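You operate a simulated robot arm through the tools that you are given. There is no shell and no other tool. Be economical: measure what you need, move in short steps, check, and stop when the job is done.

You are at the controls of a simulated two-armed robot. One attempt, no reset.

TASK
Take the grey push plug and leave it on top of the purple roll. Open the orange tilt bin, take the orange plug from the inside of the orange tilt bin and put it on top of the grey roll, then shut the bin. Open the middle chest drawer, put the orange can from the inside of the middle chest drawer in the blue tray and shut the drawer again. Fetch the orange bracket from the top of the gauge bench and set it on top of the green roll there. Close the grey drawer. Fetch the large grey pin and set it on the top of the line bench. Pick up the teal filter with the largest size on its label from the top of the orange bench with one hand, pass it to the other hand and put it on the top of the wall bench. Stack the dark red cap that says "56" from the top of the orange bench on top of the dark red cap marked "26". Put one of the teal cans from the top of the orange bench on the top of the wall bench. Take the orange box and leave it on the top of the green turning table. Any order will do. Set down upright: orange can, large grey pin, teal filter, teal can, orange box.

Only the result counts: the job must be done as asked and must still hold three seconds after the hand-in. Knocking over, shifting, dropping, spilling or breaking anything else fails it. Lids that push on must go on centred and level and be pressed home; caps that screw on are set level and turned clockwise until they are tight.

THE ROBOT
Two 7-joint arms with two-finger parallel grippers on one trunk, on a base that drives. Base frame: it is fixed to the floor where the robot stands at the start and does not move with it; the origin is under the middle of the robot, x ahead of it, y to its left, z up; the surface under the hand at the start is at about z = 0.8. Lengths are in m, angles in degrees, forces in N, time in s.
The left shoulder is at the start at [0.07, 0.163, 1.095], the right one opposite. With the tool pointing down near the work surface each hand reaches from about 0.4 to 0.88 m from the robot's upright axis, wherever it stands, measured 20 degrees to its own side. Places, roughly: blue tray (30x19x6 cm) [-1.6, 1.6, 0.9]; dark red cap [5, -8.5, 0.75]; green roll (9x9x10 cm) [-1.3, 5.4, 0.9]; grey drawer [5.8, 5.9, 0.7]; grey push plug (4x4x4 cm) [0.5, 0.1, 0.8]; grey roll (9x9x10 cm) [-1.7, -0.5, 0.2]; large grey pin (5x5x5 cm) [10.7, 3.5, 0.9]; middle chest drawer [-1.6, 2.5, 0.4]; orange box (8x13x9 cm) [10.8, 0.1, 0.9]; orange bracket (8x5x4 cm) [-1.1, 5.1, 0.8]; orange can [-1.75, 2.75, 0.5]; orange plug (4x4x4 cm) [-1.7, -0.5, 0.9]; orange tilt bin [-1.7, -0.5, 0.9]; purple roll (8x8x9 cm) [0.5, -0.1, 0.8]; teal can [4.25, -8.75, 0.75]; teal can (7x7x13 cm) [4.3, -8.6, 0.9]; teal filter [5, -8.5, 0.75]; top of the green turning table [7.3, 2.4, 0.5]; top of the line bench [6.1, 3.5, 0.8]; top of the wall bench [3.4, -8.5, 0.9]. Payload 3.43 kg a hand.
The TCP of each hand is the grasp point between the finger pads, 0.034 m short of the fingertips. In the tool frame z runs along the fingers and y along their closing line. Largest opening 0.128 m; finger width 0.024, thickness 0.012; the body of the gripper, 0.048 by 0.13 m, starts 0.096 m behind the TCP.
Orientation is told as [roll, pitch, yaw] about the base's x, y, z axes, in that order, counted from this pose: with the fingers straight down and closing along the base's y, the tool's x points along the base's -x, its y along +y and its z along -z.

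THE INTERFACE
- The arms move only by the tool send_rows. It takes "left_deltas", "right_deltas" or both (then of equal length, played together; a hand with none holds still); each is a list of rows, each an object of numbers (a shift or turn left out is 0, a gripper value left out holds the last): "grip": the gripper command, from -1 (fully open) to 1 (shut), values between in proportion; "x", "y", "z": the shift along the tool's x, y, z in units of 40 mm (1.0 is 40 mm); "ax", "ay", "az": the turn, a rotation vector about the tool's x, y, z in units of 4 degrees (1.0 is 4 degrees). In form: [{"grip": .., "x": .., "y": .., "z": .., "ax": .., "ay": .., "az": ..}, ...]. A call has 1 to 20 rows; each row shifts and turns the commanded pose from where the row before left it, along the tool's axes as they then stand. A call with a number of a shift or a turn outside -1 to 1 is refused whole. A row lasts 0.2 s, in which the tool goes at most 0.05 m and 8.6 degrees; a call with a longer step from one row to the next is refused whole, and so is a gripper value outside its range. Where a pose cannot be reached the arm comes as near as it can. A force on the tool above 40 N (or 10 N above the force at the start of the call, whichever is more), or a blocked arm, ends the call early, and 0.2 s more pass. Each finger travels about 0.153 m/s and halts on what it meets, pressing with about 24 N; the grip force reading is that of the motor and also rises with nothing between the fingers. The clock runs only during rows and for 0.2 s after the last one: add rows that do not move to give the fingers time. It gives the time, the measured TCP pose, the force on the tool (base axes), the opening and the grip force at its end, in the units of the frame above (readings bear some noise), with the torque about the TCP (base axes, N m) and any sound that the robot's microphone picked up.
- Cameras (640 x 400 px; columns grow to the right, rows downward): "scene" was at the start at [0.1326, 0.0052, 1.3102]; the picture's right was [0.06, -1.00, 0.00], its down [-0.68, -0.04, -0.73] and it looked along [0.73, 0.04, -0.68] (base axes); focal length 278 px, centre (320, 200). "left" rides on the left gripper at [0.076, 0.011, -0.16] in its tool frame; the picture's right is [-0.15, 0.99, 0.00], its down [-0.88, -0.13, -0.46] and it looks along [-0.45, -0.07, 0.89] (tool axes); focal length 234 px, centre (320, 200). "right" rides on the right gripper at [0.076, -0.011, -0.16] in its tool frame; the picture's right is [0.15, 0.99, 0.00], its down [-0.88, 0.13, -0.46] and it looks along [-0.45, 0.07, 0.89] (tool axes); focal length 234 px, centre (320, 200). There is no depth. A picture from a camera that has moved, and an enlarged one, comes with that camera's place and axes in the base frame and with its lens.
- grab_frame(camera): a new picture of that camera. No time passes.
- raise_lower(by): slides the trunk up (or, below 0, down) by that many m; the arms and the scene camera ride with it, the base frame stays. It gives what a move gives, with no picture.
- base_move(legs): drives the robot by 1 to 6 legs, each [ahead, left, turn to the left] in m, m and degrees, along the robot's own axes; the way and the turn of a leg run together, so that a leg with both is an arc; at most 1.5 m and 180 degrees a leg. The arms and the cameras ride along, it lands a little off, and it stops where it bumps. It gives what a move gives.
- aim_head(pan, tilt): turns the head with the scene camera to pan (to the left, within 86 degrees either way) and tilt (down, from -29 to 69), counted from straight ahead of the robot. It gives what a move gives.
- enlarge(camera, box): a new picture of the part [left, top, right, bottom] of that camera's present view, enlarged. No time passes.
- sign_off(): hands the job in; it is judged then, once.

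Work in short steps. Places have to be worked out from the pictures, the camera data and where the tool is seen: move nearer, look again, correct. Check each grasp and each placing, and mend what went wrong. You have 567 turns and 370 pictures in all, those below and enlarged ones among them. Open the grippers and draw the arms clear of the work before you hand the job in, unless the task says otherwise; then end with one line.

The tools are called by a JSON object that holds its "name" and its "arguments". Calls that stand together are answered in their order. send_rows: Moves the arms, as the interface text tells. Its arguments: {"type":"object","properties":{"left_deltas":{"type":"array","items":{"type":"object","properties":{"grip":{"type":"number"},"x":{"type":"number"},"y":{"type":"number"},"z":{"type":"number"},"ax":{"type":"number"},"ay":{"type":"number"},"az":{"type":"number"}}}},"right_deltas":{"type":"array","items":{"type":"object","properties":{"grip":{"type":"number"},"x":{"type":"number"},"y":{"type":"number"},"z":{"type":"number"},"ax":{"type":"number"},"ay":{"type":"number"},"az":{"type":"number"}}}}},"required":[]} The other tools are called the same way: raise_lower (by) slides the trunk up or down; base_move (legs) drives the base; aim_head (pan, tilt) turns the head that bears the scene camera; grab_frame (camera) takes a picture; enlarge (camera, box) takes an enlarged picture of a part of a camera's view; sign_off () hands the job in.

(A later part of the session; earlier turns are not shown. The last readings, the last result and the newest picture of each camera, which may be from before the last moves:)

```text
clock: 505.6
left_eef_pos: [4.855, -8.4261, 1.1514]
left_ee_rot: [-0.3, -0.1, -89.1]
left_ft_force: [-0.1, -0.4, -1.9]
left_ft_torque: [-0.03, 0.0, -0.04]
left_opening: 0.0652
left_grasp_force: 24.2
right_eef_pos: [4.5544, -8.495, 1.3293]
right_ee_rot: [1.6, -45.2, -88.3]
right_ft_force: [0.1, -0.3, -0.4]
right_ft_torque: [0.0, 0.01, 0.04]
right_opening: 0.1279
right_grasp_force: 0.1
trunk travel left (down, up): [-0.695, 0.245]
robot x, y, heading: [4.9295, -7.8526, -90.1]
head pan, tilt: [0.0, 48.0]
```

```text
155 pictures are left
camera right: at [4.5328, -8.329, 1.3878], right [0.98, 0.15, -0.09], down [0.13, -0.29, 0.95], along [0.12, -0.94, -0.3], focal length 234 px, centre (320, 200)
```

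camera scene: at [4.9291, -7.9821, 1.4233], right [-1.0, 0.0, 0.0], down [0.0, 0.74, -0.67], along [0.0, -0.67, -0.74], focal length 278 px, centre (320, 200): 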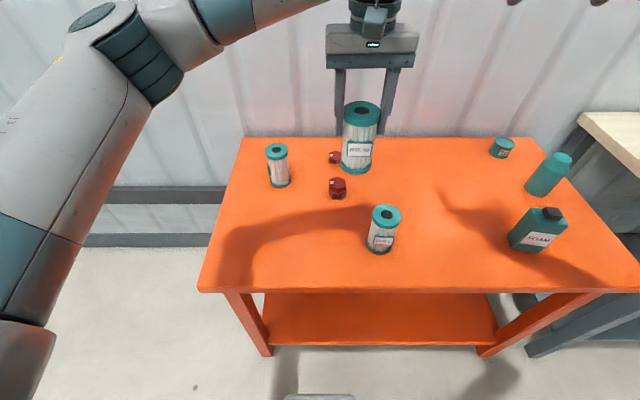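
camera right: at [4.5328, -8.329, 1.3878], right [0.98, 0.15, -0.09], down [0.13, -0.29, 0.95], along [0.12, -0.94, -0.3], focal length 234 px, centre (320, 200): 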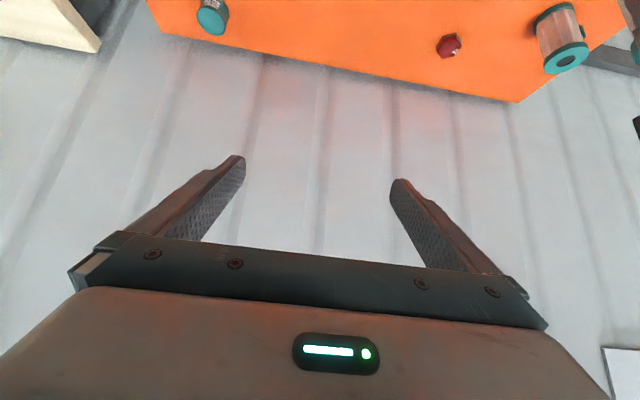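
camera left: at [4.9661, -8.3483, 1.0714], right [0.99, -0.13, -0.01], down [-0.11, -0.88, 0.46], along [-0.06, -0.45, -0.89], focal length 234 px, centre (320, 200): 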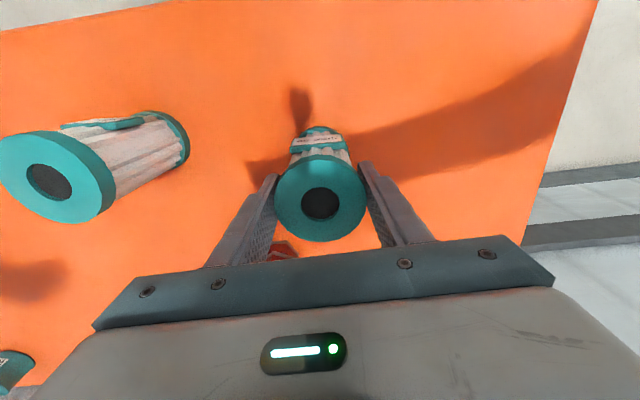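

Bring the right hand to the pre-handover pose: 15 cm from the filter's lower part along its tool axis.

{"name": "send_rows", "arguments": {"right_deltas": [{"x": 0.82, "z": -0.07}, {"x": 0.82, "z": -0.07}, {"x": 0.82, "z": -0.07}, {"x": 0.82, "z": -0.07}, {"x": 0.82, "z": -0.07}, {"x": 0.82, "z": -0.07}, {"x": 0.8, "z": -0.07}, {"y": 0.85}, {"y": 0.85}, {"y": 0.85}, {"y": 0.85}, {"y": 0.85}, {"y": 0.85}, {"y": 0.85}, {"y": 0.85}, {"y": 0.7}, {}]}}

{"name": "grab_frame", "arguments": {"camera": "right"}}

{"name": "grab_frame", "arguments": {"camera": "scene"}}

```text
clock: 509.2
left_eef_pos: [4.8551, -8.4245, 1.1511]
left_ee_rot: [-0.3, 0.1, -89.1]
left_ft_force: [0.4, 0.6, -2.4]
left_ft_torque: [-0.04, -0.01, 0.03]
left_opening: 0.065
left_grasp_force: 24.5
right_eef_pos: [4.8296, -8.3491, 1.2137]
right_ee_rot: [1.5, -45.2, -88.3]
right_ft_force: [-0.8, 0.3, -0.7]
right_ft_torque: [-0.01, 0.03, -0.02]
right_opening: 0.128
right_grasp_force: 0.1
right hand out of reach, approached as far as the arm can: row 7, 8, 9, 10, 11
trunk travel left (down, up): [-0.695, 0.245]
robot x, y, heading: [4.9331, -7.8536, -90.1]
head pan, tilt: [0.0, 48.0]
```

```text
154 pictures are left
camera right: at [4.8073, -8.1836, 1.2714], right [0.98, 0.15, -0.09], down [0.13, -0.29, 0.95], along [0.12, -0.94, -0.31], focal length 234 px, centre (320, 200)
```

right: 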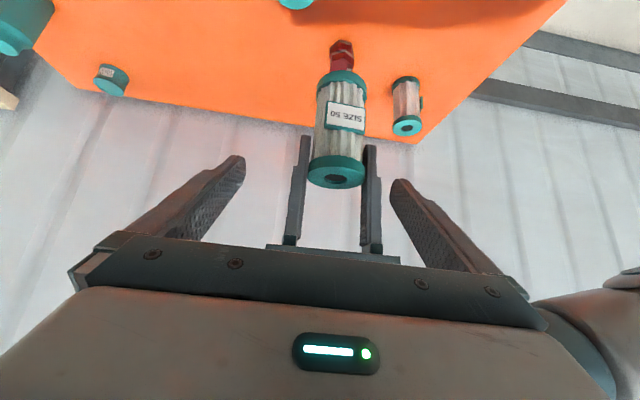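

```text
153 pictures are left
camera scene: at [4.928, -7.9822, 1.4233], right [-1.0, 0.0, 0.0], down [0.0, 0.74, -0.67], along [0.0, -0.67, -0.74], focal length 278 px, centre (320, 200)
```

scene: 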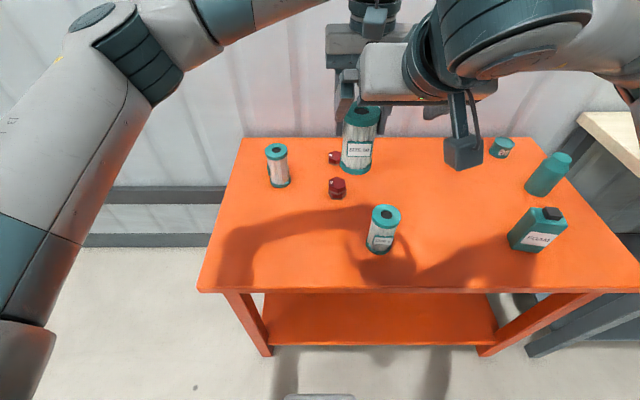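

The right arm is cramped near the body. Move the left hand (with filter) 10 cm farther ahead, then bring the right fingers around its lower part.

{"name": "send_rows", "arguments": {"left_deltas": [{"x": -0.8}, {"x": -0.9}, {"x": -0.8}, {}, {}, {}, {}, {}, {}, {}], "right_deltas": [{}, {}, {}, {"y": 0.63, "x": -0.6}, {"z": 0.8}, {"z": 0.8}, {"z": 0.8}, {"z": 0.6}, {}, {}]}}

{"name": "grab_frame", "arguments": {"camera": "right"}}

{"name": "grab_frame", "arguments": {"camera": "scene"}}

```text
clock: 511.4
left_eef_pos: [4.8571, -8.5255, 1.1537]
left_ee_rot: [-0.2, 0.1, -89.1]
left_ft_force: [0.3, 0.0, -2.7]
left_ft_torque: [0.02, -0.01, -0.01]
left_opening: 0.0652
left_grasp_force: 23.8
right_eef_pos: [4.8613, -8.4506, 1.142]
right_ee_rot: [1.5, -45.2, -88.3]
right_ft_force: [0.9, -2.0, 0.1]
right_ft_torque: [-0.02, -0.01, 0.01]
right_opening: 0.1281
right_grasp_force: 0.1
trunk travel left (down, up): [-0.695, 0.245]
robot x, y, heading: [4.9287, -7.847, -90.0]
head pan, tilt: [0.0, 48.0]
```

```text
152 pictures are left
camera right: at [4.8397, -8.2848, 1.2005], right [0.98, 0.15, -0.09], down [0.13, -0.29, 0.95], along [0.12, -0.94, -0.31], focal length 234 px, centre (320, 200)
```

right: 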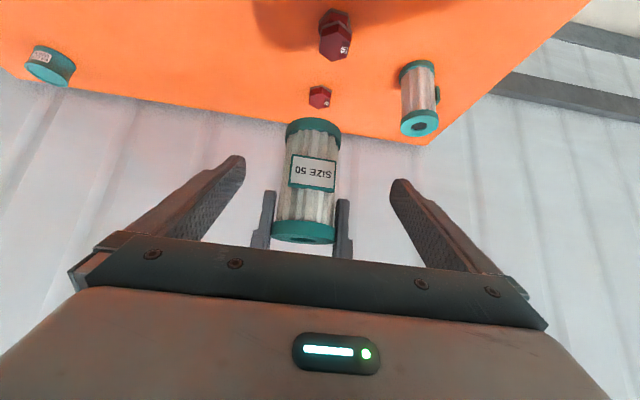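

```text
151 pictures are left
camera scene: at [4.9292, -7.9824, 1.4232], right [-1.0, 0.0, 0.0], down [0.0, 0.74, -0.67], along [0.0, -0.67, -0.74], focal length 278 px, centre (320, 200)
```

scene: 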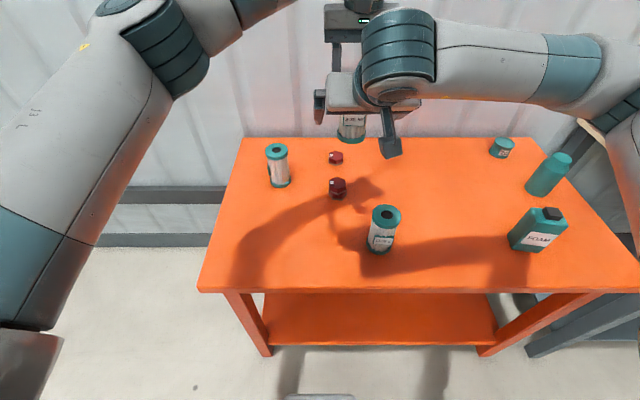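

Advance 10 cm more so the right fingers straddle the lower half, then close the right hand.

{"name": "send_rows", "arguments": {"right_deltas": [{"z": 0.6, "x": -0.1, "y": -0.1}, {"z": 0.6, "x": -0.07}, {"z": 0.6}, {"z": 0.6}, {}]}}

{"name": "grab_frame", "arguments": {"camera": "right"}}

{"name": "enlarge", "arguments": {"camera": "scene", "box": [280, 50, 440, 180]}}

```text
clock: 512.6
left_eef_pos: [4.8573, -8.5234, 1.153]
left_ee_rot: [-0.3, 0.0, -89.1]
left_ft_force: [-0.1, -0.8, -2.4]
left_ft_torque: [0.03, -0.01, 0.01]
left_opening: 0.0653
left_grasp_force: 23.6
right_eef_pos: [4.8606, -8.5227, 1.0808]
right_ee_rot: [1.5, -45.3, -88.2]
right_ft_force: [-0.3, -0.5, -0.1]
right_ft_torque: [0.02, 0.02, -0.01]
right_opening: 0.1281
right_grasp_force: 0.0
trunk travel left (down, up): [-0.695, 0.245]
robot x, y, heading: [4.9289, -7.8532, -89.9]
head pan, tilt: [0.0, 48.0]
```

```text
150 pictures are left
camera right: at [4.8391, -8.357, 1.1393], right [0.98, 0.15, -0.09], down [0.13, -0.29, 0.95], along [0.12, -0.94, -0.31], focal length 234 px, centre (320, 200)
```

right: 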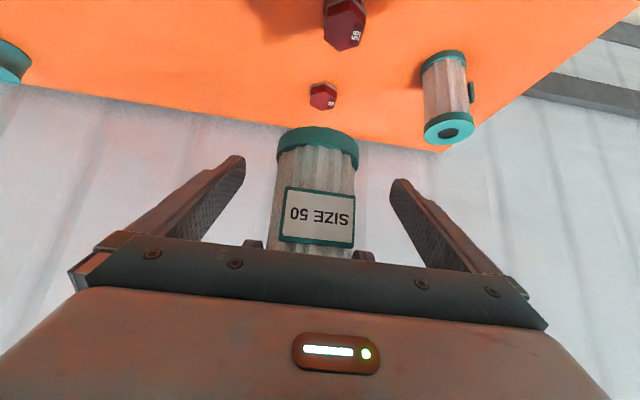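

```text
3.08 times, centred on (360, 115) of scene
camera zoom: at [4.9293, -7.9819, 1.4233], right [-1.0, 0.0, 0.0], down [0.0, 0.74, -0.67], along [0.0, -0.67, -0.74], focal length 854 px, centre (197, 462)
```

zoom: 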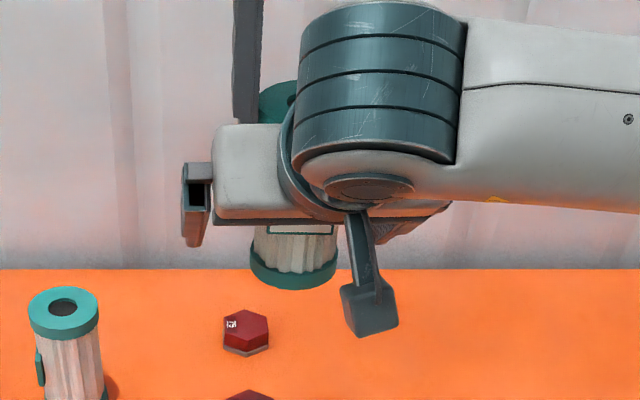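

Well placed. Close the right gripper and check both grips.

{"name": "send_rows", "arguments": {"right_deltas": [{"grip": -0.2}, {"grip": 0.3}, {"grip": 1}, {"grip": 1}, {"grip": 1}]}}

{"name": "grab_frame", "arguments": {"camera": "right"}}

```text
clock: 513.8
left_eef_pos: [4.8585, -8.5242, 1.154]
left_ee_rot: [0.0, -0.1, -89.0]
left_ft_force: [23.2, 4.2, 4.0]
left_ft_torque: [0.25, -1.67, 0.06]
left_opening: 0.0658
left_grasp_force: 24.1
right_eef_pos: [4.8601, -8.5227, 1.0801]
right_ee_rot: [1.3, -45.0, -88.3]
right_ft_force: [-22.7, -4.4, -4.7]
right_ft_torque: [0.12, 0.01, -0.1]
right_opening: 0.065
right_grasp_force: 24.0
trunk travel left (down, up): [-0.695, 0.245]
robot x, y, heading: [4.9327, -7.8508, -89.9]
head pan, tilt: [0.0, 48.0]
```

```text
148 pictures are left
camera right: at [4.8383, -8.3574, 1.1389], right [0.98, 0.15, -0.09], down [0.13, -0.29, 0.95], along [0.12, -0.94, -0.31], focal length 234 px, centre (320, 200)
```

right: 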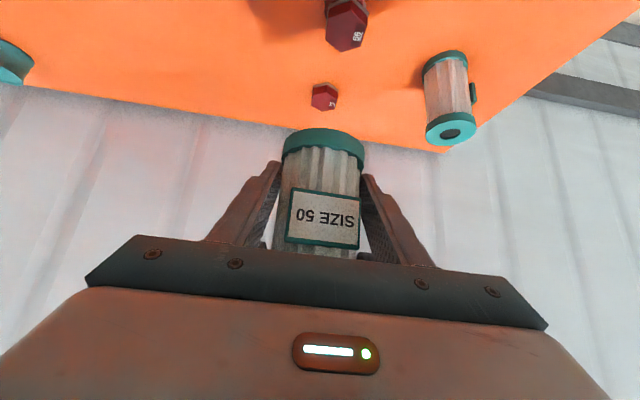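

Both hands hold it. Open the left hand and lift it clear.

{"name": "send_rows", "arguments": {"left_deltas": [{"grip": -0.2}, {"grip": -0.4}, {"grip": -0.4}, {"z": -0.5}, {"z": -0.8}, {"z": -0.9}, {"y": 0.8}, {"y": 0.8}, {"y": 0.8}, {}]}}

{"name": "grab_frame", "arguments": {"camera": "right"}}

{"name": "grab_frame", "arguments": {"camera": "scene"}}

```text
clock: 516.0
left_eef_pos: [4.9537, -8.5222, 1.2378]
left_ee_rot: [-0.2, 0.1, -89.1]
left_ft_force: [-0.6, -0.6, -0.5]
left_ft_torque: [0.0, -0.03, 0.02]
left_opening: 0.0896
left_grasp_force: 0.1
right_eef_pos: [4.8596, -8.5232, 1.0805]
right_ee_rot: [1.5, -45.2, -88.2]
right_ft_force: [0.6, -1.0, -0.2]
right_ft_torque: [0.02, -0.04, 0.03]
right_opening: 0.0648
right_grasp_force: 24.3
trunk travel left (down, up): [-0.695, 0.245]
robot x, y, heading: [4.9298, -7.8542, -89.9]
head pan, tilt: [0.0, 48.0]
```

```text
147 pictures are left
camera right: at [4.8384, -8.3573, 1.1391], right [0.98, 0.15, -0.09], down [0.13, -0.29, 0.95], along [0.12, -0.94, -0.31], focal length 234 px, centre (320, 200)
```

right: 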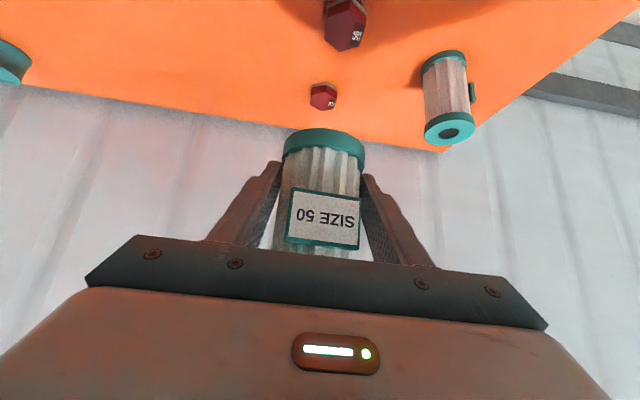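

```text
146 pictures are left
camera scene: at [4.9284, -7.9826, 1.4232], right [-1.0, 0.0, 0.0], down [0.0, 0.74, -0.67], along [0.0, -0.67, -0.74], focal length 278 px, centre (320, 200)
```

scene: 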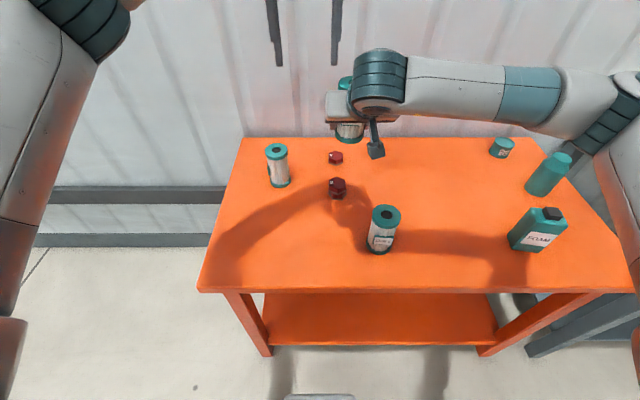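

Handover complete; the right hand holds the filter alone. Back off and drive west to the wall bench.

{"name": "base_move", "arguments": {"legs": [[-0.4, 0, 0], [0, -1.35, 0]]}}

{"name": "aim_head", "arguments": {"pan": 0, "tilt": 40}}

{"name": "grab_frame", "arguments": {"camera": "scene"}}

```text
clock: 524.7
left_eef_pos: [3.6231, -8.1302, 1.2377]
left_ee_rot: [-0.4, -0.1, -88.8]
left_ft_force: [0.4, 0.0, -0.4]
left_ft_torque: [0.0, -0.01, 0.02]
left_opening: 0.0897
left_grasp_force: 0.0
right_eef_pos: [3.5309, -8.1317, 1.0808]
right_ee_rot: [1.5, -45.2, -87.9]
right_ft_force: [0.2, 0.2, -1.4]
right_ft_torque: [0.01, -0.01, -0.01]
right_opening: 0.0647
right_grasp_force: 23.5
trunk travel left (down, up): [-0.695, 0.245]
robot x, y, heading: [3.5935, -7.4587, -90.0]
head pan, tilt: [0.0, 48.0]
```

```text
clock: 525.4
left_eef_pos: [3.6237, -8.1296, 1.2374]
left_ee_rot: [-0.3, 0.0, -88.9]
left_ft_force: [0.5, -0.2, -0.3]
left_ft_torque: [-0.02, -0.01, 0.01]
left_opening: 0.0896
left_grasp_force: 0.1
right_eef_pos: [3.5285, -8.1296, 1.0802]
right_ee_rot: [1.5, -45.2, -87.8]
right_ft_force: [0.4, -0.8, -2.9]
right_ft_torque: [-0.02, -0.02, 0.0]
right_opening: 0.0649
right_grasp_force: 23.5
trunk travel left (down, up): [-0.695, 0.245]
robot x, y, heading: [3.5975, -7.4613, -89.9]
head pan, tilt: [0.0, 40.0]
```

```text
145 pictures are left
camera scene: at [3.5953, -7.5963, 1.4346], right [-1.0, -0.01, 0.0], down [0.0, 0.64, -0.77], along [0.0, -0.77, -0.64], focal length 278 px, centre (320, 200)
```

scene: 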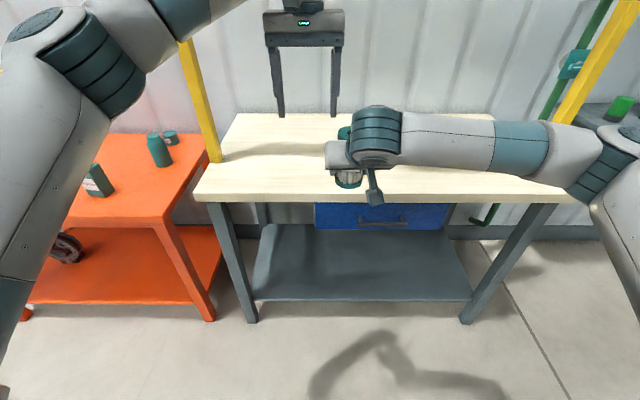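

The bench top is empty. Drive 0.36 m forward so that the filter is over it.

{"name": "base_move", "arguments": {"legs": [[0.36, 0, 0]]}}

{"name": "aim_head", "arguments": {"pan": 0, "tilt": 50}}

{"name": "send_rows", "arguments": {"right_deltas": [{"z": 0.35, "x": 0.35}, {"z": 0.35, "x": 0.35}, {"z": 0.35, "x": 0.35}, {}]}}

{"name": "grab_frame", "arguments": {"camera": "scene"}}

{"name": "grab_frame", "arguments": {"camera": "right"}}

```text
clock: 527.7
left_eef_pos: [3.634, -8.4874, 1.2395]
left_ee_rot: [-0.2, -0.1, -88.2]
left_ft_force: [-0.5, 0.6, -0.9]
left_ft_torque: [0.05, -0.02, -0.02]
left_opening: 0.0894
left_grasp_force: 0.1
right_eef_pos: [3.5405, -8.4912, 1.0813]
right_ee_rot: [1.4, -45.2, -87.3]
right_ft_force: [-0.5, 0.0, -1.8]
right_ft_torque: [-0.02, 0.0, -0.01]
right_opening: 0.0649
right_grasp_force: 24.2
trunk travel left (down, up): [-0.695, 0.245]
robot x, y, heading: [3.5989, -7.8193, -89.0]
head pan, tilt: [0.0, 40.0]
```

```text
clock: 528.5
left_eef_pos: [3.6333, -8.4898, 1.2384]
left_ee_rot: [-0.3, 0.0, -88.2]
left_ft_force: [0.1, 0.0, 0.2]
left_ft_torque: [0.02, 0.0, -0.01]
left_opening: 0.0895
left_grasp_force: 0.1
right_eef_pos: [3.54, -8.4918, 1.08]
right_ee_rot: [1.4, -45.2, -87.3]
right_ft_force: [-0.2, 0.3, -2.0]
right_ft_torque: [-0.02, 0.0, 0.01]
right_opening: 0.0649
right_grasp_force: 23.6
trunk travel left (down, up): [-0.695, 0.245]
robot x, y, heading: [3.5996, -7.8204, -89.2]
head pan, tilt: [0.0, 50.0]
```

```text
clock: 529.5
left_eef_pos: [3.634, -8.4882, 1.2377]
left_ee_rot: [-0.3, 0.0, -88.2]
left_ft_force: [0.3, 0.2, 0.0]
left_ft_torque: [-0.03, -0.02, 0.03]
left_opening: 0.0894
left_grasp_force: 0.0
right_eef_pos: [3.542, -8.4931, 1.0222]
right_ee_rot: [1.5, -45.1, -87.3]
right_ft_force: [-0.5, 0.4, -1.3]
right_ft_torque: [-0.02, 0.0, 0.0]
right_opening: 0.0649
right_grasp_force: 23.9
trunk travel left (down, up): [-0.695, 0.245]
robot x, y, heading: [3.597, -7.819, -89.3]
head pan, tilt: [0.0, 50.0]
```

```text
144 pictures are left
camera scene: at [3.6005, -7.9479, 1.4205], right [-1.0, -0.02, 0.0], down [-0.01, 0.77, -0.64], along [0.01, -0.64, -0.77], focal length 278 px, centre (320, 200)
```

scene: 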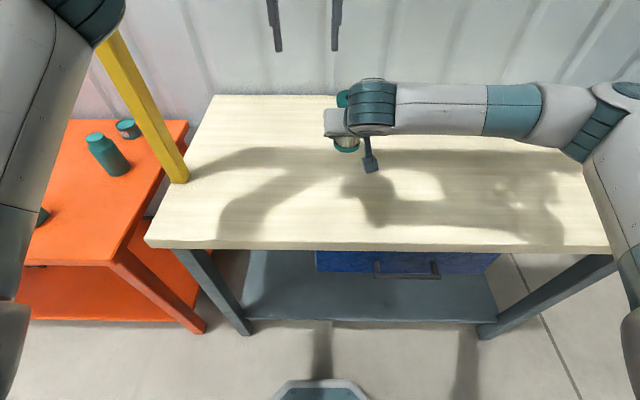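

```text
143 pictures are left
camera right: at [3.5185, -8.327, 1.0801], right [0.98, 0.17, -0.09], down [0.13, -0.29, 0.95], along [0.13, -0.94, -0.31], focal length 234 px, centre (320, 200)
```

right: 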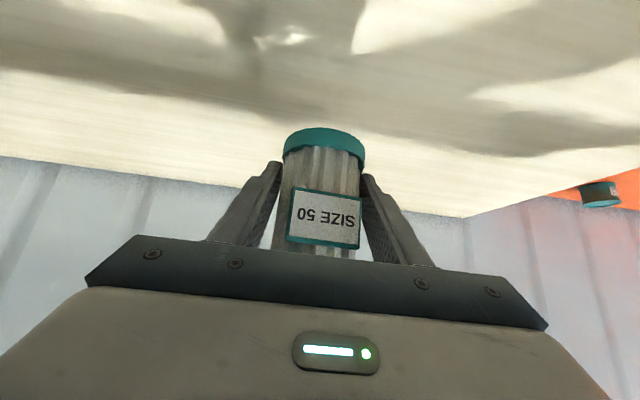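

Lower further toward the bench: 5 cm, then creep to contact.

{"name": "send_rows", "arguments": {"right_deltas": [{"z": 0.3, "x": 0.3}, {"z": 0.3, "x": 0.3}, {"z": 0.3, "x": 0.3}, {"z": 0.08, "x": 0.08}, {"z": 0.08, "x": 0.08}, {"z": 0.08, "x": 0.08}, {"z": 0.08, "x": 0.08}, {"z": 0.08, "x": 0.08}, {}]}}

{"name": "grab_frame", "arguments": {"camera": "right"}}

```text
clock: 531.5
left_eef_pos: [3.6347, -8.489, 1.2385]
left_ee_rot: [-0.3, -0.1, -88.2]
left_ft_force: [-0.3, 0.0, 0.3]
left_ft_torque: [0.01, -0.01, 0.01]
left_opening: 0.0895
left_grasp_force: 0.0
right_eef_pos: [3.5431, -8.4918, 0.9481]
right_ee_rot: [1.5, -45.2, -87.3]
right_ft_force: [0.8, 0.3, -1.5]
right_ft_torque: [0.0, -0.01, 0.01]
right_opening: 0.0649
right_grasp_force: 24.2
trunk travel left (down, up): [-0.695, 0.245]
robot x, y, heading: [3.5978, -7.8156, -89.2]
head pan, tilt: [0.0, 50.0]
```

```text
142 pictures are left
camera right: at [3.5189, -8.3259, 1.007], right [0.98, 0.17, -0.09], down [0.13, -0.29, 0.95], along [0.13, -0.94, -0.31], focal length 234 px, centre (320, 200)
```

right: 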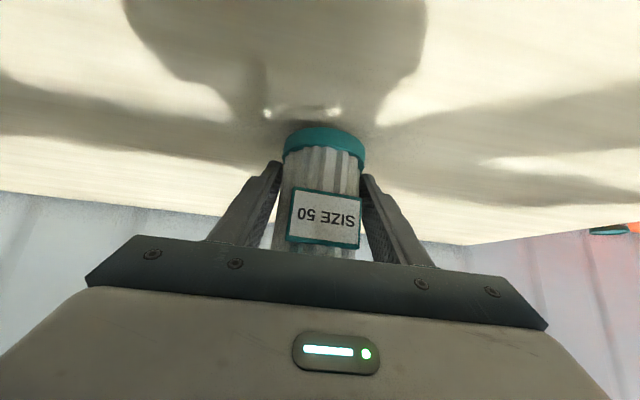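

Close to the surface now. Keep creeping.

{"name": "send_rows", "arguments": {"right_deltas": [{"z": 0.07, "x": 0.07}, {"z": 0.07, "x": 0.07}, {"z": 0.07, "x": 0.07}, {"z": 0.07, "x": 0.07}, {"z": 0.07, "x": 0.07}, {}]}}

{"name": "grab_frame", "arguments": {"camera": "right"}}

```text
clock: 532.9
left_eef_pos: [3.6337, -8.4851, 1.2403]
left_ee_rot: [-0.4, -0.2, -88.2]
left_ft_force: [0.5, 0.8, -0.7]
left_ft_torque: [-0.03, -0.02, 0.0]
left_opening: 0.0896
left_grasp_force: 0.1
right_eef_pos: [3.5437, -8.4916, 0.933]
right_ee_rot: [1.5, -45.6, -87.3]
right_ft_force: [-4.5, -5.3, 31.6]
right_ft_torque: [-0.38, 1.2, 0.16]
right_opening: 0.0652
right_grasp_force: 24.0
trunk travel left (down, up): [-0.695, 0.245]
robot x, y, heading: [3.5996, -7.8183, -89.1]
head pan, tilt: [0.0, 50.0]
```

```text
141 pictures are left
camera right: at [3.5195, -8.3253, 0.9896], right [0.98, 0.17, -0.09], down [0.13, -0.28, 0.95], along [0.13, -0.95, -0.3], focal length 234 px, centre (320, 200)
```

right: 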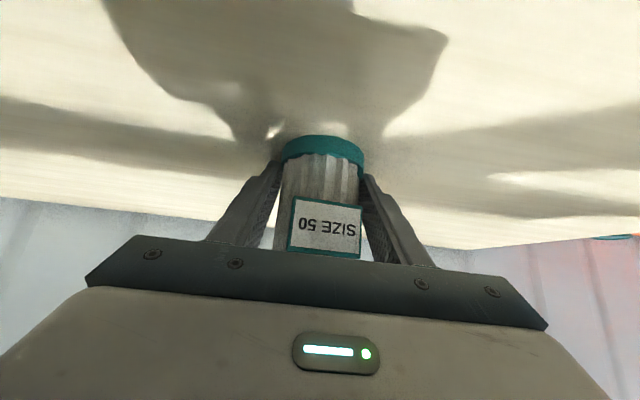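

In contact with the bench. Ease, open and withdraw along the tool axis.

{"name": "send_rows", "arguments": {"right_deltas": [{"z": -0.03, "x": -0.03}, {"grip": -0.1}, {"grip": -0.4}, {"grip": -0.4}, {"z": -0.5}, {"z": -0.9}, {"z": -0.9}, {"z": -0.9}, {}]}}

{"name": "grab_frame", "arguments": {"camera": "right"}}

{"name": "grab_frame", "arguments": {"camera": "scene"}}

```text
clock: 534.9
left_eef_pos: [3.6342, -8.4885, 1.2383]
left_ee_rot: [-0.4, 0.0, -88.3]
left_ft_force: [0.3, 0.5, -0.9]
left_ft_torque: [0.03, 0.01, 0.01]
left_opening: 0.0894
left_grasp_force: 0.0
right_eef_pos: [3.5355, -8.4024, 1.0194]
right_ee_rot: [1.5, -45.2, -87.2]
right_ft_force: [0.6, -0.3, -0.3]
right_ft_torque: [0.03, 0.0, 0.01]
right_opening: 0.0899
right_grasp_force: 0.0
trunk travel left (down, up): [-0.695, 0.245]
robot x, y, heading: [3.6008, -7.8204, -88.9]
head pan, tilt: [0.0, 50.0]
```

```text
140 pictures are left
camera right: at [3.5119, -8.2367, 1.078], right [0.98, 0.17, -0.09], down [0.13, -0.29, 0.95], along [0.13, -0.94, -0.31], focal length 234 px, centre (320, 200)
```

right: 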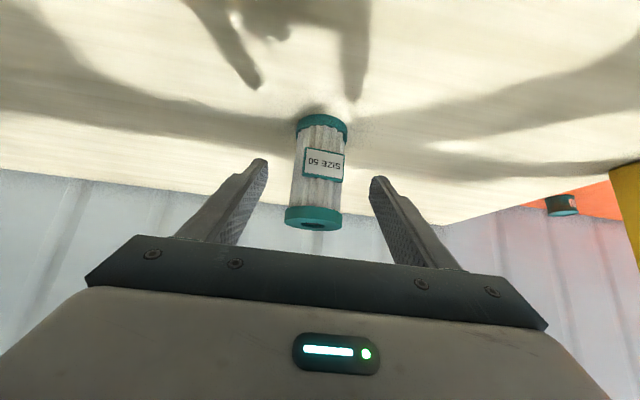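

```text
139 pictures are left
camera scene: at [3.6007, -7.9479, 1.4205], right [-1.0, -0.02, 0.0], down [-0.01, 0.77, -0.64], along [0.01, -0.64, -0.77], focal length 278 px, centre (320, 200)
```

scene: 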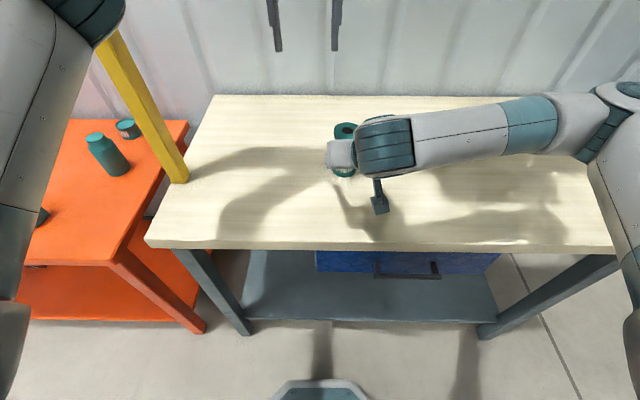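

The filter stands upright on the wall bench. Retract, re-point the right hand down, and drive back to the orange bench for the teal can at ≈ [4.253, -8.575].

{"name": "send_rows", "arguments": {"right_deltas": [{"z": -0.9}, {"z": -0.9}, {"z": -0.9}, {"x": -0.8}, {"x": -0.8}, {"x": -0.8}, {}]}}

{"name": "base_move", "arguments": {"legs": [[-0.4, 0, -1], [0, 0.9, 0]]}}

{"name": "send_rows", "arguments": {"right_deltas": [{"ay": 1}, {"ay": 1}, {"ay": 1}, {"ay": 1}, {"ay": 1}, {"ay": 1}, {"ay": 1}, {"ay": 1}, {"ay": 1}, {"ay": 1}, {"ay": 1}, {"ay": 0.3}, {"grip": -0.6}, {}], "left_deltas": [{"y": 0.8}, {"y": 0.8}, {"y": 0.8}, {"y": 0.8}, {}, {}, {}, {}, {}, {}, {}, {}, {}, {}]}}

{"name": "grab_frame", "arguments": {"camera": "scene"}}

```text
clock: 536.5
left_eef_pos: [3.6346, -8.489, 1.2381]
left_ee_rot: [-0.3, 0.0, -88.2]
left_ft_force: [-1.4, 1.4, 0.0]
left_ft_torque: [0.01, 0.03, -0.02]
left_opening: 0.0893
left_grasp_force: 0.1
right_eef_pos: [3.5337, -8.3976, 1.1667]
right_ee_rot: [1.4, -45.2, -87.2]
right_ft_force: [0.0, -0.8, 0.1]
right_ft_torque: [-0.03, -0.03, -0.04]
right_opening: 0.0897
right_grasp_force: 0.0
right hand out of reach, approached as far as the arm can: row 3
trunk travel left (down, up): [-0.695, 0.245]
robot x, y, heading: [3.5993, -7.8179, -89.0]
head pan, tilt: [0.0, 50.0]
```

```text
clock: 543.2
left_eef_pos: [4.5112, -8.101, 1.2382]
left_ee_rot: [-0.4, 0.0, -88.7]
left_ft_force: [0.2, 0.7, 0.9]
left_ft_torque: [-0.01, 0.0, -0.01]
left_opening: 0.0898
left_grasp_force: 0.1
right_eef_pos: [4.4117, -8.0093, 1.1673]
right_ee_rot: [1.5, -45.2, -87.7]
right_ft_force: [-0.6, -0.4, 0.2]
right_ft_torque: [0.0, 0.01, -0.01]
right_opening: 0.0897
right_grasp_force: 0.1
trunk travel left (down, up): [-0.695, 0.245]
robot x, y, heading: [4.4804, -7.4327, -89.4]
head pan, tilt: [0.0, 50.0]
```

```text
clock: 546.2
left_eef_pos: [4.6368, -8.0974, 1.2368]
left_ee_rot: [-0.3, 0.1, -88.7]
left_ft_force: [-0.1, -0.1, 0.2]
left_ft_torque: [-0.01, 0.01, -0.02]
left_opening: 0.0896
left_grasp_force: 0.1
right_eef_pos: [4.4117, -8.0079, 1.1657]
right_ee_rot: [0.9, 0.0, -86.7]
right_ft_force: [0.2, 0.6, 1.3]
right_ft_torque: [-0.02, -0.03, -0.01]
right_opening: 0.1021
right_grasp_force: 0.0
trunk travel left (down, up): [-0.695, 0.245]
robot x, y, heading: [4.4823, -7.4352, -89.6]
head pan, tilt: [0.0, 50.0]
```

```text
138 pictures are left
camera scene: at [4.4828, -7.5597, 1.4205], right [-1.0, -0.01, 0.0], down [0.0, 0.77, -0.64], along [0.0, -0.64, -0.77], focal length 278 px, centre (320, 200)
```

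scene: 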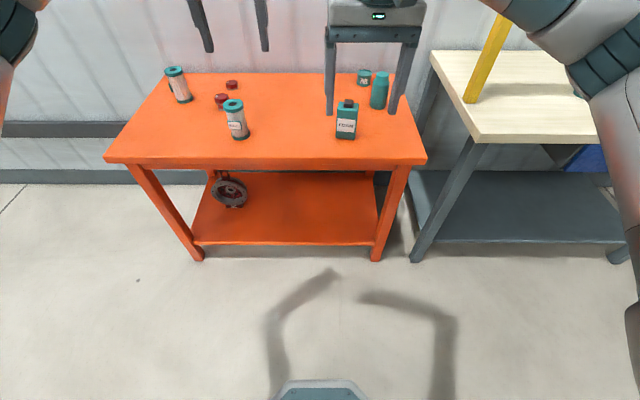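

Drive forward 0.4 m and bring the right hand over the can.

{"name": "base_move", "arguments": {"legs": [[0.4, 0, -0.4]]}}

{"name": "send_rows", "arguments": {"right_deltas": [{"y": -0.8, "x": -0.8}, {"y": -0.8, "x": -0.8}, {"y": -0.8, "x": -0.8}, {"y": -0.8, "x": -0.8}, {"y": -0.7, "x": -0.6}, {}]}}

{"name": "grab_frame", "arguments": {"camera": "right"}}

{"name": "grab_frame", "arguments": {"camera": "scene"}}

```text
clock: 548.6
left_eef_pos: [4.6447, -8.4792, 1.2384]
left_ee_rot: [-0.3, 0.0, -88.5]
left_ft_force: [-0.5, 0.0, -0.4]
left_ft_torque: [0.02, 0.01, 0.01]
left_opening: 0.0896
left_grasp_force: 0.1
right_eef_pos: [4.4188, -8.3903, 1.1668]
right_ee_rot: [1.0, -0.1, -86.5]
right_ft_force: [0.4, 0.5, 0.0]
right_ft_torque: [0.0, -0.01, 0.0]
right_opening: 0.1024
right_grasp_force: 0.1
trunk travel left (down, up): [-0.695, 0.245]
robot x, y, heading: [4.4843, -7.8133, -89.1]
head pan, tilt: [0.0, 50.0]
```

```text
clock: 550.0
left_eef_pos: [4.6451, -8.4795, 1.24]
left_ee_rot: [-0.3, -0.1, -88.4]
left_ft_force: [0.2, -0.9, 0.5]
left_ft_torque: [0.02, 0.0, 0.0]
left_opening: 0.0896
left_grasp_force: 0.0
right_eef_pos: [4.274, -8.5495, 1.1631]
right_ee_rot: [1.1, 0.1, -86.4]
right_ft_force: [-0.1, 0.1, -0.8]
right_ft_torque: [-0.01, -0.01, 0.0]
right_opening: 0.1025
right_grasp_force: 0.1
trunk travel left (down, up): [-0.695, 0.245]
robot x, y, heading: [4.4837, -7.8164, -89.5]
head pan, tilt: [0.0, 50.0]
```

```text
137 pictures are left
camera right: at [4.2539, -8.4749, 1.322], right [0.98, 0.21, 0.02], down [0.18, -0.87, 0.46], along [0.11, -0.45, -0.89], focal length 234 px, centre (320, 200)
```

right: 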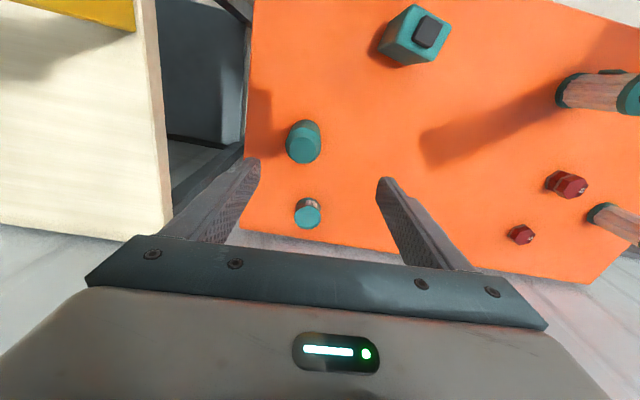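

```text
136 pictures are left
camera scene: at [4.4873, -7.9418, 1.4206], right [-1.0, -0.01, 0.0], down [-0.01, 0.77, -0.64], along [0.01, -0.64, -0.77], focal length 278 px, centre (320, 200)
```

scene: 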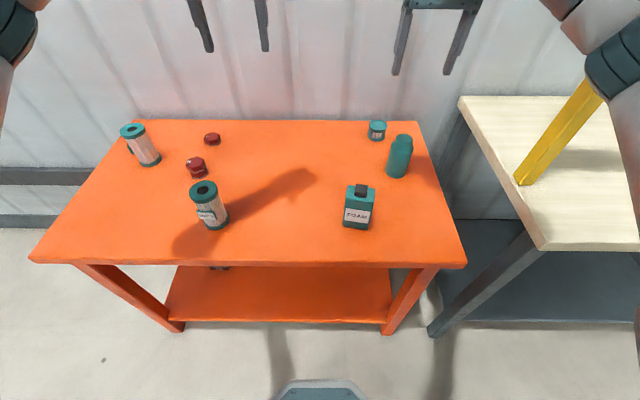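

Can top at ≈ [4.256, -8.585, 0.918]. Straighten, align and descend to TCP z ≈ 0.90 first.

{"name": "send_rows", "arguments": {"right_deltas": [{"az": 0.9, "ax": 0.27}, {"x": -0.89, "y": -0.45}, {"z": 0.9}, {"z": 0.9}, {"z": 0.9}, {"z": 0.9}, {"z": 0.9}, {"z": 0.9}, {}]}}

{"name": "grab_frame", "arguments": {"camera": "right"}}

{"name": "enlarge", "arguments": {"camera": "scene", "box": [320, 70, 500, 210]}}

```text
clock: 552.0
left_eef_pos: [4.6447, -8.477, 1.2394]
left_ee_rot: [-0.3, -0.1, -88.4]
left_ft_force: [0.4, -0.4, -0.1]
left_ft_torque: [0.03, 0.01, 0.02]
left_opening: 0.0898
left_grasp_force: 0.1
right_eef_pos: [4.2588, -8.5868, 0.9461]
right_ee_rot: [-0.1, 0.0, -90.0]
right_ft_force: [0.2, 0.3, 0.4]
right_ft_torque: [-0.04, -0.04, 0.02]
right_opening: 0.1022
right_grasp_force: 0.1
trunk travel left (down, up): [-0.695, 0.245]
robot x, y, heading: [4.4848, -7.8107, -89.6]
head pan, tilt: [0.0, 50.0]
```

```text
135 pictures are left
camera right: at [4.2458, -8.5105, 1.1053], right [0.99, 0.15, 0.0], down [0.13, -0.88, 0.46], along [0.07, -0.45, -0.89], focal length 234 px, centre (320, 200)
```

right: 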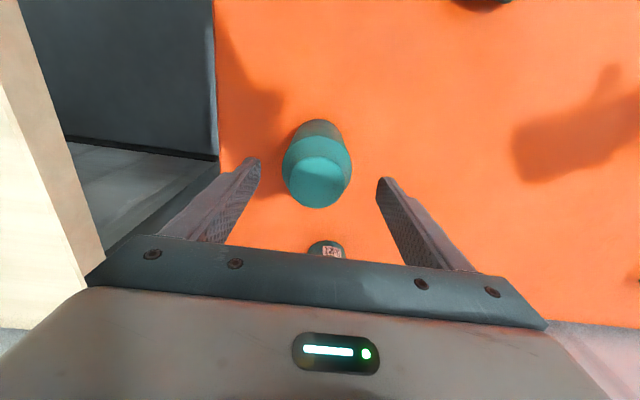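

```text
2.86 times, centred on (410, 140) of scene
camera zoom: at [4.4872, -7.9415, 1.4206], right [-1.0, -0.01, 0.0], down [-0.01, 0.77, -0.64], along [0.01, -0.64, -0.77], focal length 793 px, centre (63, 371)
```

zoom: 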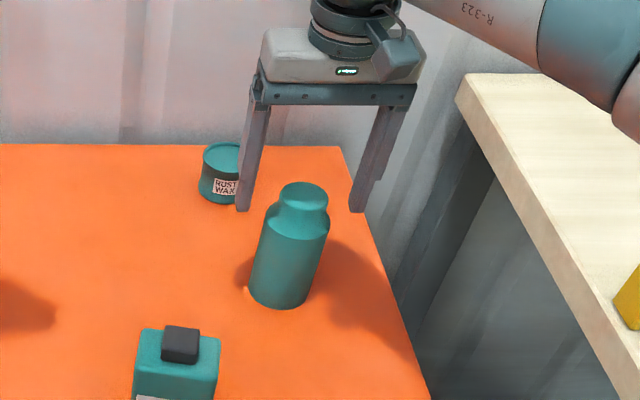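

Aligned. Descend to z ≈ 0.878 and close.

{"name": "send_rows", "arguments": {"right_deltas": [{"z": 0.6, "y": -0.1}, {"z": 0.6}, {"z": 0.5}, {}, {"grip": 0.0}, {"grip": 0.5}, {"grip": 1}, {"grip": 1}]}}

{"name": "send_rows", "arguments": {"right_deltas": [{"z": -0.4}, {"z": -0.7}, {"z": -0.9}, {"z": -0.9}, {"z": -0.9}, {"z": -0.9}, {}]}}

{"name": "grab_frame", "arguments": {"camera": "right"}}

{"name": "grab_frame", "arguments": {"camera": "scene"}}

```text
clock: 553.8
left_eef_pos: [4.6451, -8.4789, 1.2385]
left_ee_rot: [-0.3, -0.1, -88.4]
left_ft_force: [0.4, 0.9, 0.7]
left_ft_torque: [0.0, 0.0, -0.01]
left_opening: 0.0895
left_grasp_force: 0.0
right_eef_pos: [4.2538, -8.5871, 0.8797]
right_ee_rot: [-0.1, 0.0, -90.0]
right_ft_force: [0.8, 1.2, -0.1]
right_ft_torque: [-0.02, -0.03, -0.01]
right_opening: 0.0648
right_grasp_force: 23.7
trunk travel left (down, up): [-0.695, 0.245]
robot x, y, heading: [4.4875, -7.8146, -89.2]
head pan, tilt: [0.0, 50.0]
```

```text
clock: 555.4
left_eef_pos: [4.645, -8.4792, 1.2378]
left_ee_rot: [-0.3, 0.0, -88.4]
left_ft_force: [0.4, -0.1, 0.5]
left_ft_torque: [0.03, -0.01, 0.01]
left_opening: 0.0896
left_grasp_force: 0.2
right_eef_pos: [4.2514, -8.5873, 1.0672]
right_ee_rot: [-0.1, 0.1, -90.0]
right_ft_force: [-0.6, 0.3, -2.9]
right_ft_torque: [0.05, -0.01, -0.02]
right_opening: 0.0648
right_grasp_force: 23.9
trunk travel left (down, up): [-0.695, 0.245]
robot x, y, heading: [4.4863, -7.8139, -89.4]
head pan, tilt: [0.0, 50.0]
```

```text
133 pictures are left
camera right: at [4.2396, -8.5123, 1.2274], right [0.99, 0.15, 0.0], down [0.13, -0.88, 0.45], along [0.07, -0.45, -0.89], focal length 234 px, centre (320, 200)
```

right: 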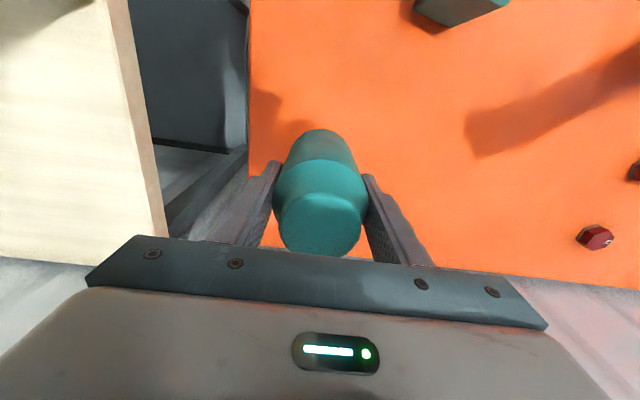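

```text
132 pictures are left
camera scene: at [4.4866, -7.9431, 1.4204], right [-1.0, -0.01, 0.0], down [-0.01, 0.77, -0.64], along [0.01, -0.64, -0.77], focal length 278 px, centre (320, 200)
```

scene: 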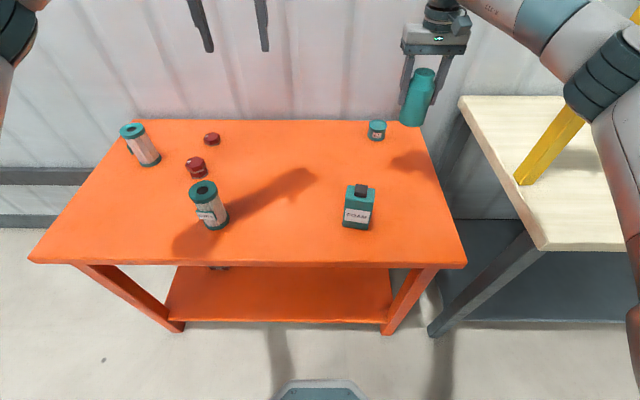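

Can held upright. Back off and drive west to set it on the wall bench, to the right of the filter (x ≈ 3.35).

{"name": "base_move", "arguments": {"legs": [[-0.4, 0, 0], [0, -0.9, 0], [0.3, 0, 0]]}}

{"name": "grab_frame", "arguments": {"camera": "scene"}}

{"name": "grab_frame", "arguments": {"camera": "right"}}

```text
clock: 563.8
left_eef_pos: [3.7542, -8.3992, 1.2384]
left_ee_rot: [-0.3, 0.0, -88.0]
left_ft_force: [0.0, -0.6, 0.3]
left_ft_torque: [-0.04, 0.0, 0.0]
left_opening: 0.0896
left_grasp_force: 0.1
right_eef_pos: [3.3629, -8.5087, 1.0681]
right_ee_rot: [-0.2, 0.1, -89.5]
right_ft_force: [0.4, -0.1, -2.7]
right_ft_torque: [-0.03, 0.06, 0.01]
right_opening: 0.0649
right_grasp_force: 24.0
trunk travel left (down, up): [-0.695, 0.245]
robot x, y, heading: [3.5902, -7.7339, -89.0]
head pan, tilt: [0.0, 50.0]
```

```text
131 pictures are left
camera scene: at [3.593, -7.8623, 1.4206], right [-1.0, -0.02, 0.0], down [-0.01, 0.77, -0.64], along [0.01, -0.64, -0.77], focal length 278 px, centre (320, 200)
```

scene: 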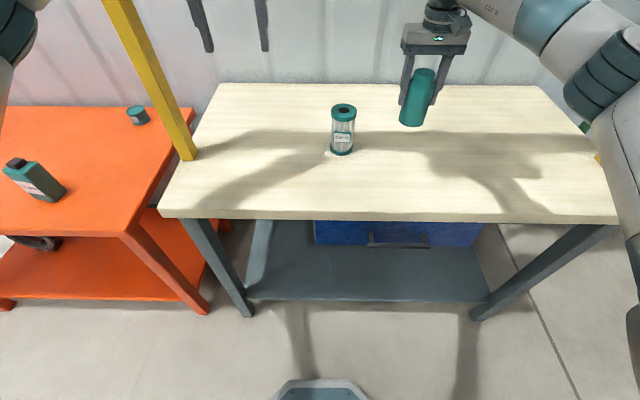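

```text
130 pictures are left
camera right: at [3.3497, -8.4334, 1.2282], right [0.99, 0.15, 0.0], down [0.14, -0.88, 0.46], along [0.07, -0.45, -0.89], focal length 234 px, centre (320, 200)
```

right: 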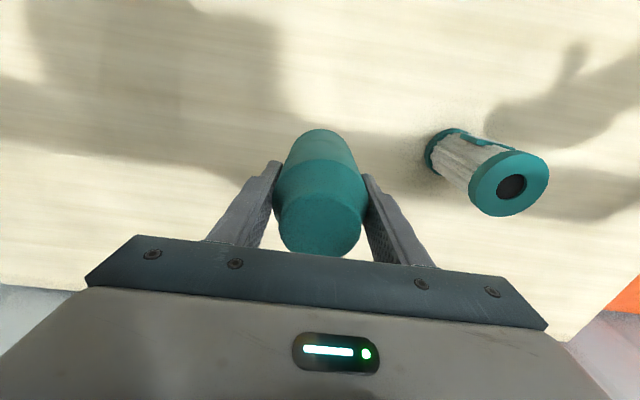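

Bench top is at z ≈ 0.895, so contact is expected at TCP ≈ 0.975. Lower and creep.

{"name": "send_rows", "arguments": {"right_deltas": [{"z": 0.7}, {"z": 0.7}, {"z": 0.6}, {"z": 0.1}, {"z": 0.1}, {"z": 0.1}, {"z": 0.1}, {}]}}

```text
clock: 565.6
left_eef_pos: [3.7549, -8.3969, 1.2389]
left_ee_rot: [-0.4, -0.1, -88.0]
left_ft_force: [0.2, 0.4, -0.4]
left_ft_torque: [0.0, 0.02, -0.02]
left_opening: 0.09
left_grasp_force: 0.1
right_eef_pos: [3.3605, -8.5076, 0.9768]
right_ee_rot: [0.0, -0.3, -89.7]
right_ft_force: [-2.8, -3.4, 22.8]
right_ft_torque: [-0.07, 0.0, -0.24]
right_opening: 0.0649
right_grasp_force: 24.2
trunk travel left (down, up): [-0.695, 0.245]
robot x, y, heading: [3.5923, -7.7369, -88.8]
head pan, tilt: [0.0, 50.0]
```

Contact. Ease, release and lift away.

{"name": "send_rows", "arguments": {"right_deltas": [{"z": -0.06}, {"grip": 0.0}, {"grip": -0.3}, {"grip": -0.4}, {"z": -0.5}, {"z": -0.9}, {"z": -0.9}, {"z": -0.9}, {"z": -0.9}, {}]}}

{"name": "grab_frame", "arguments": {"camera": "scene"}}

```text
clock: 567.8
left_eef_pos: [3.7539, -8.3996, 1.2382]
left_ee_rot: [-0.3, -0.2, -88.0]
left_ft_force: [0.7, 0.3, 0.3]
left_ft_torque: [0.03, 0.01, -0.04]
left_opening: 0.0896
left_grasp_force: 0.0
right_eef_pos: [3.3587, -8.5118, 1.1389]
right_ee_rot: [0.1, 0.1, -89.6]
right_ft_force: [-0.6, -1.0, -0.4]
right_ft_torque: [0.03, -0.01, -0.02]
right_opening: 0.0897
right_grasp_force: 0.0
trunk travel left (down, up): [-0.695, 0.245]
robot x, y, heading: [3.5917, -7.7393, -89.0]
head pan, tilt: [0.0, 50.0]
```

```text
129 pictures are left
camera scene: at [3.5927, -7.8634, 1.4205], right [-1.0, -0.02, 0.0], down [-0.01, 0.77, -0.64], along [0.01, -0.64, -0.77], focal length 278 px, centre (320, 200)
```

scene: 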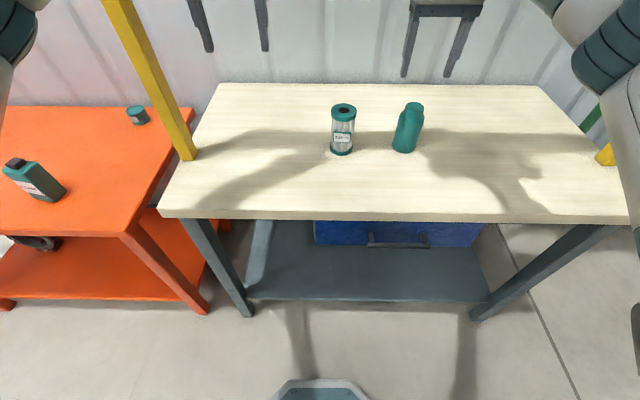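

Both items stand on the wall bench. Next, the stations in the northeast. Back off, turn and look.

{"name": "base_move", "arguments": {"legs": [[-0.8, 0, 0], [0, 0, 120]]}}

{"name": "aim_head", "arguments": {"pan": 0, "tilt": 8}}

{"name": "grab_frame", "arguments": {"camera": "scene"}}

```text
clock: 577.2
left_eef_pos: [4.0552, -6.4478, 1.2393]
left_ee_rot: [-0.3, -0.1, 33.7]
left_ft_force: [0.6, 0.1, -0.2]
left_ft_torque: [0.01, 0.0, 0.0]
left_opening: 0.0897
left_grasp_force: 0.1
right_eef_pos: [4.3586, -6.7264, 1.1399]
right_ee_rot: [-0.1, 0.0, 32.0]
right_ft_force: [0.1, 0.2, -1.0]
right_ft_torque: [0.0, -0.01, 0.02]
right_opening: 0.0896
right_grasp_force: 0.1
trunk travel left (down, up): [-0.695, 0.245]
robot x, y, heading: [3.5777, -6.9376, 32.9]
head pan, tilt: [0.0, 50.0]
```

```text
clock: 578.3
left_eef_pos: [4.0548, -6.4483, 1.2366]
left_ee_rot: [-0.2, -0.1, 33.7]
left_ft_force: [0.1, 0.2, 0.7]
left_ft_torque: [-0.03, 0.01, 0.01]
left_opening: 0.0896
left_grasp_force: 0.0
right_eef_pos: [4.3571, -6.7257, 1.1375]
right_ee_rot: [0.0, 0.1, 32.1]
right_ft_force: [1.1, -0.7, 0.4]
right_ft_torque: [-0.01, -0.04, -0.03]
right_opening: 0.0896
right_grasp_force: 0.1
trunk travel left (down, up): [-0.695, 0.245]
robot x, y, heading: [3.5778, -6.9343, 32.8]
head pan, tilt: [0.0, 8.0]
```

```text
128 pictures are left
camera scene: at [3.6965, -6.8586, 1.4856], right [0.54, -0.84, 0.0], down [-0.12, -0.08, -0.99], along [0.83, 0.54, -0.14], focal length 278 px, centre (320, 200)
```

scene: 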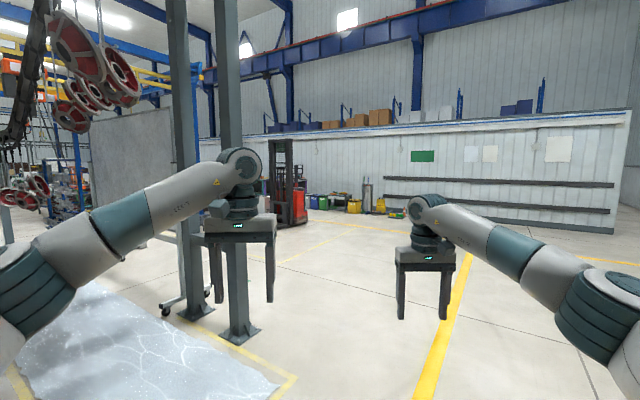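

Look further north.

{"name": "aim_head", "arguments": {"pan": 42, "tilt": 6}}

{"name": "grab_frame", "arguments": {"camera": "scene"}}

```text
clock: 579.4
left_eef_pos: [4.0543, -6.4497, 1.2384]
left_ee_rot: [-0.3, -0.1, 33.7]
left_ft_force: [-0.4, -0.7, -0.2]
left_ft_torque: [0.02, -0.03, 0.01]
left_opening: 0.0897
left_grasp_force: 0.1
right_eef_pos: [4.3583, -6.7262, 1.1386]
right_ee_rot: [-0.1, -0.1, 32.1]
right_ft_force: [0.6, 0.1, -0.2]
right_ft_torque: [0.02, 0.02, 0.04]
right_opening: 0.0895
right_grasp_force: 0.0
trunk travel left (down, up): [-0.695, 0.245]
robot x, y, heading: [3.5753, -6.9347, 32.7]
head pan, tilt: [42.0, 6.0]
```

```text
127 pictures are left
camera scene: at [3.6429, -6.8199, 1.4889], right [0.96, -0.26, 0.0], down [-0.03, -0.1, -0.99], along [0.26, 0.96, -0.1], focal length 278 px, centre (320, 200)
```

scene: 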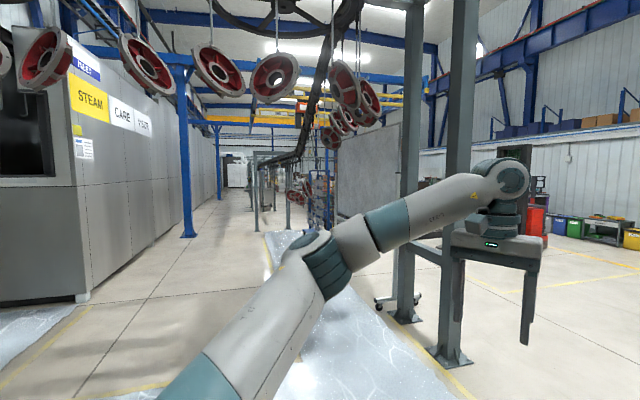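

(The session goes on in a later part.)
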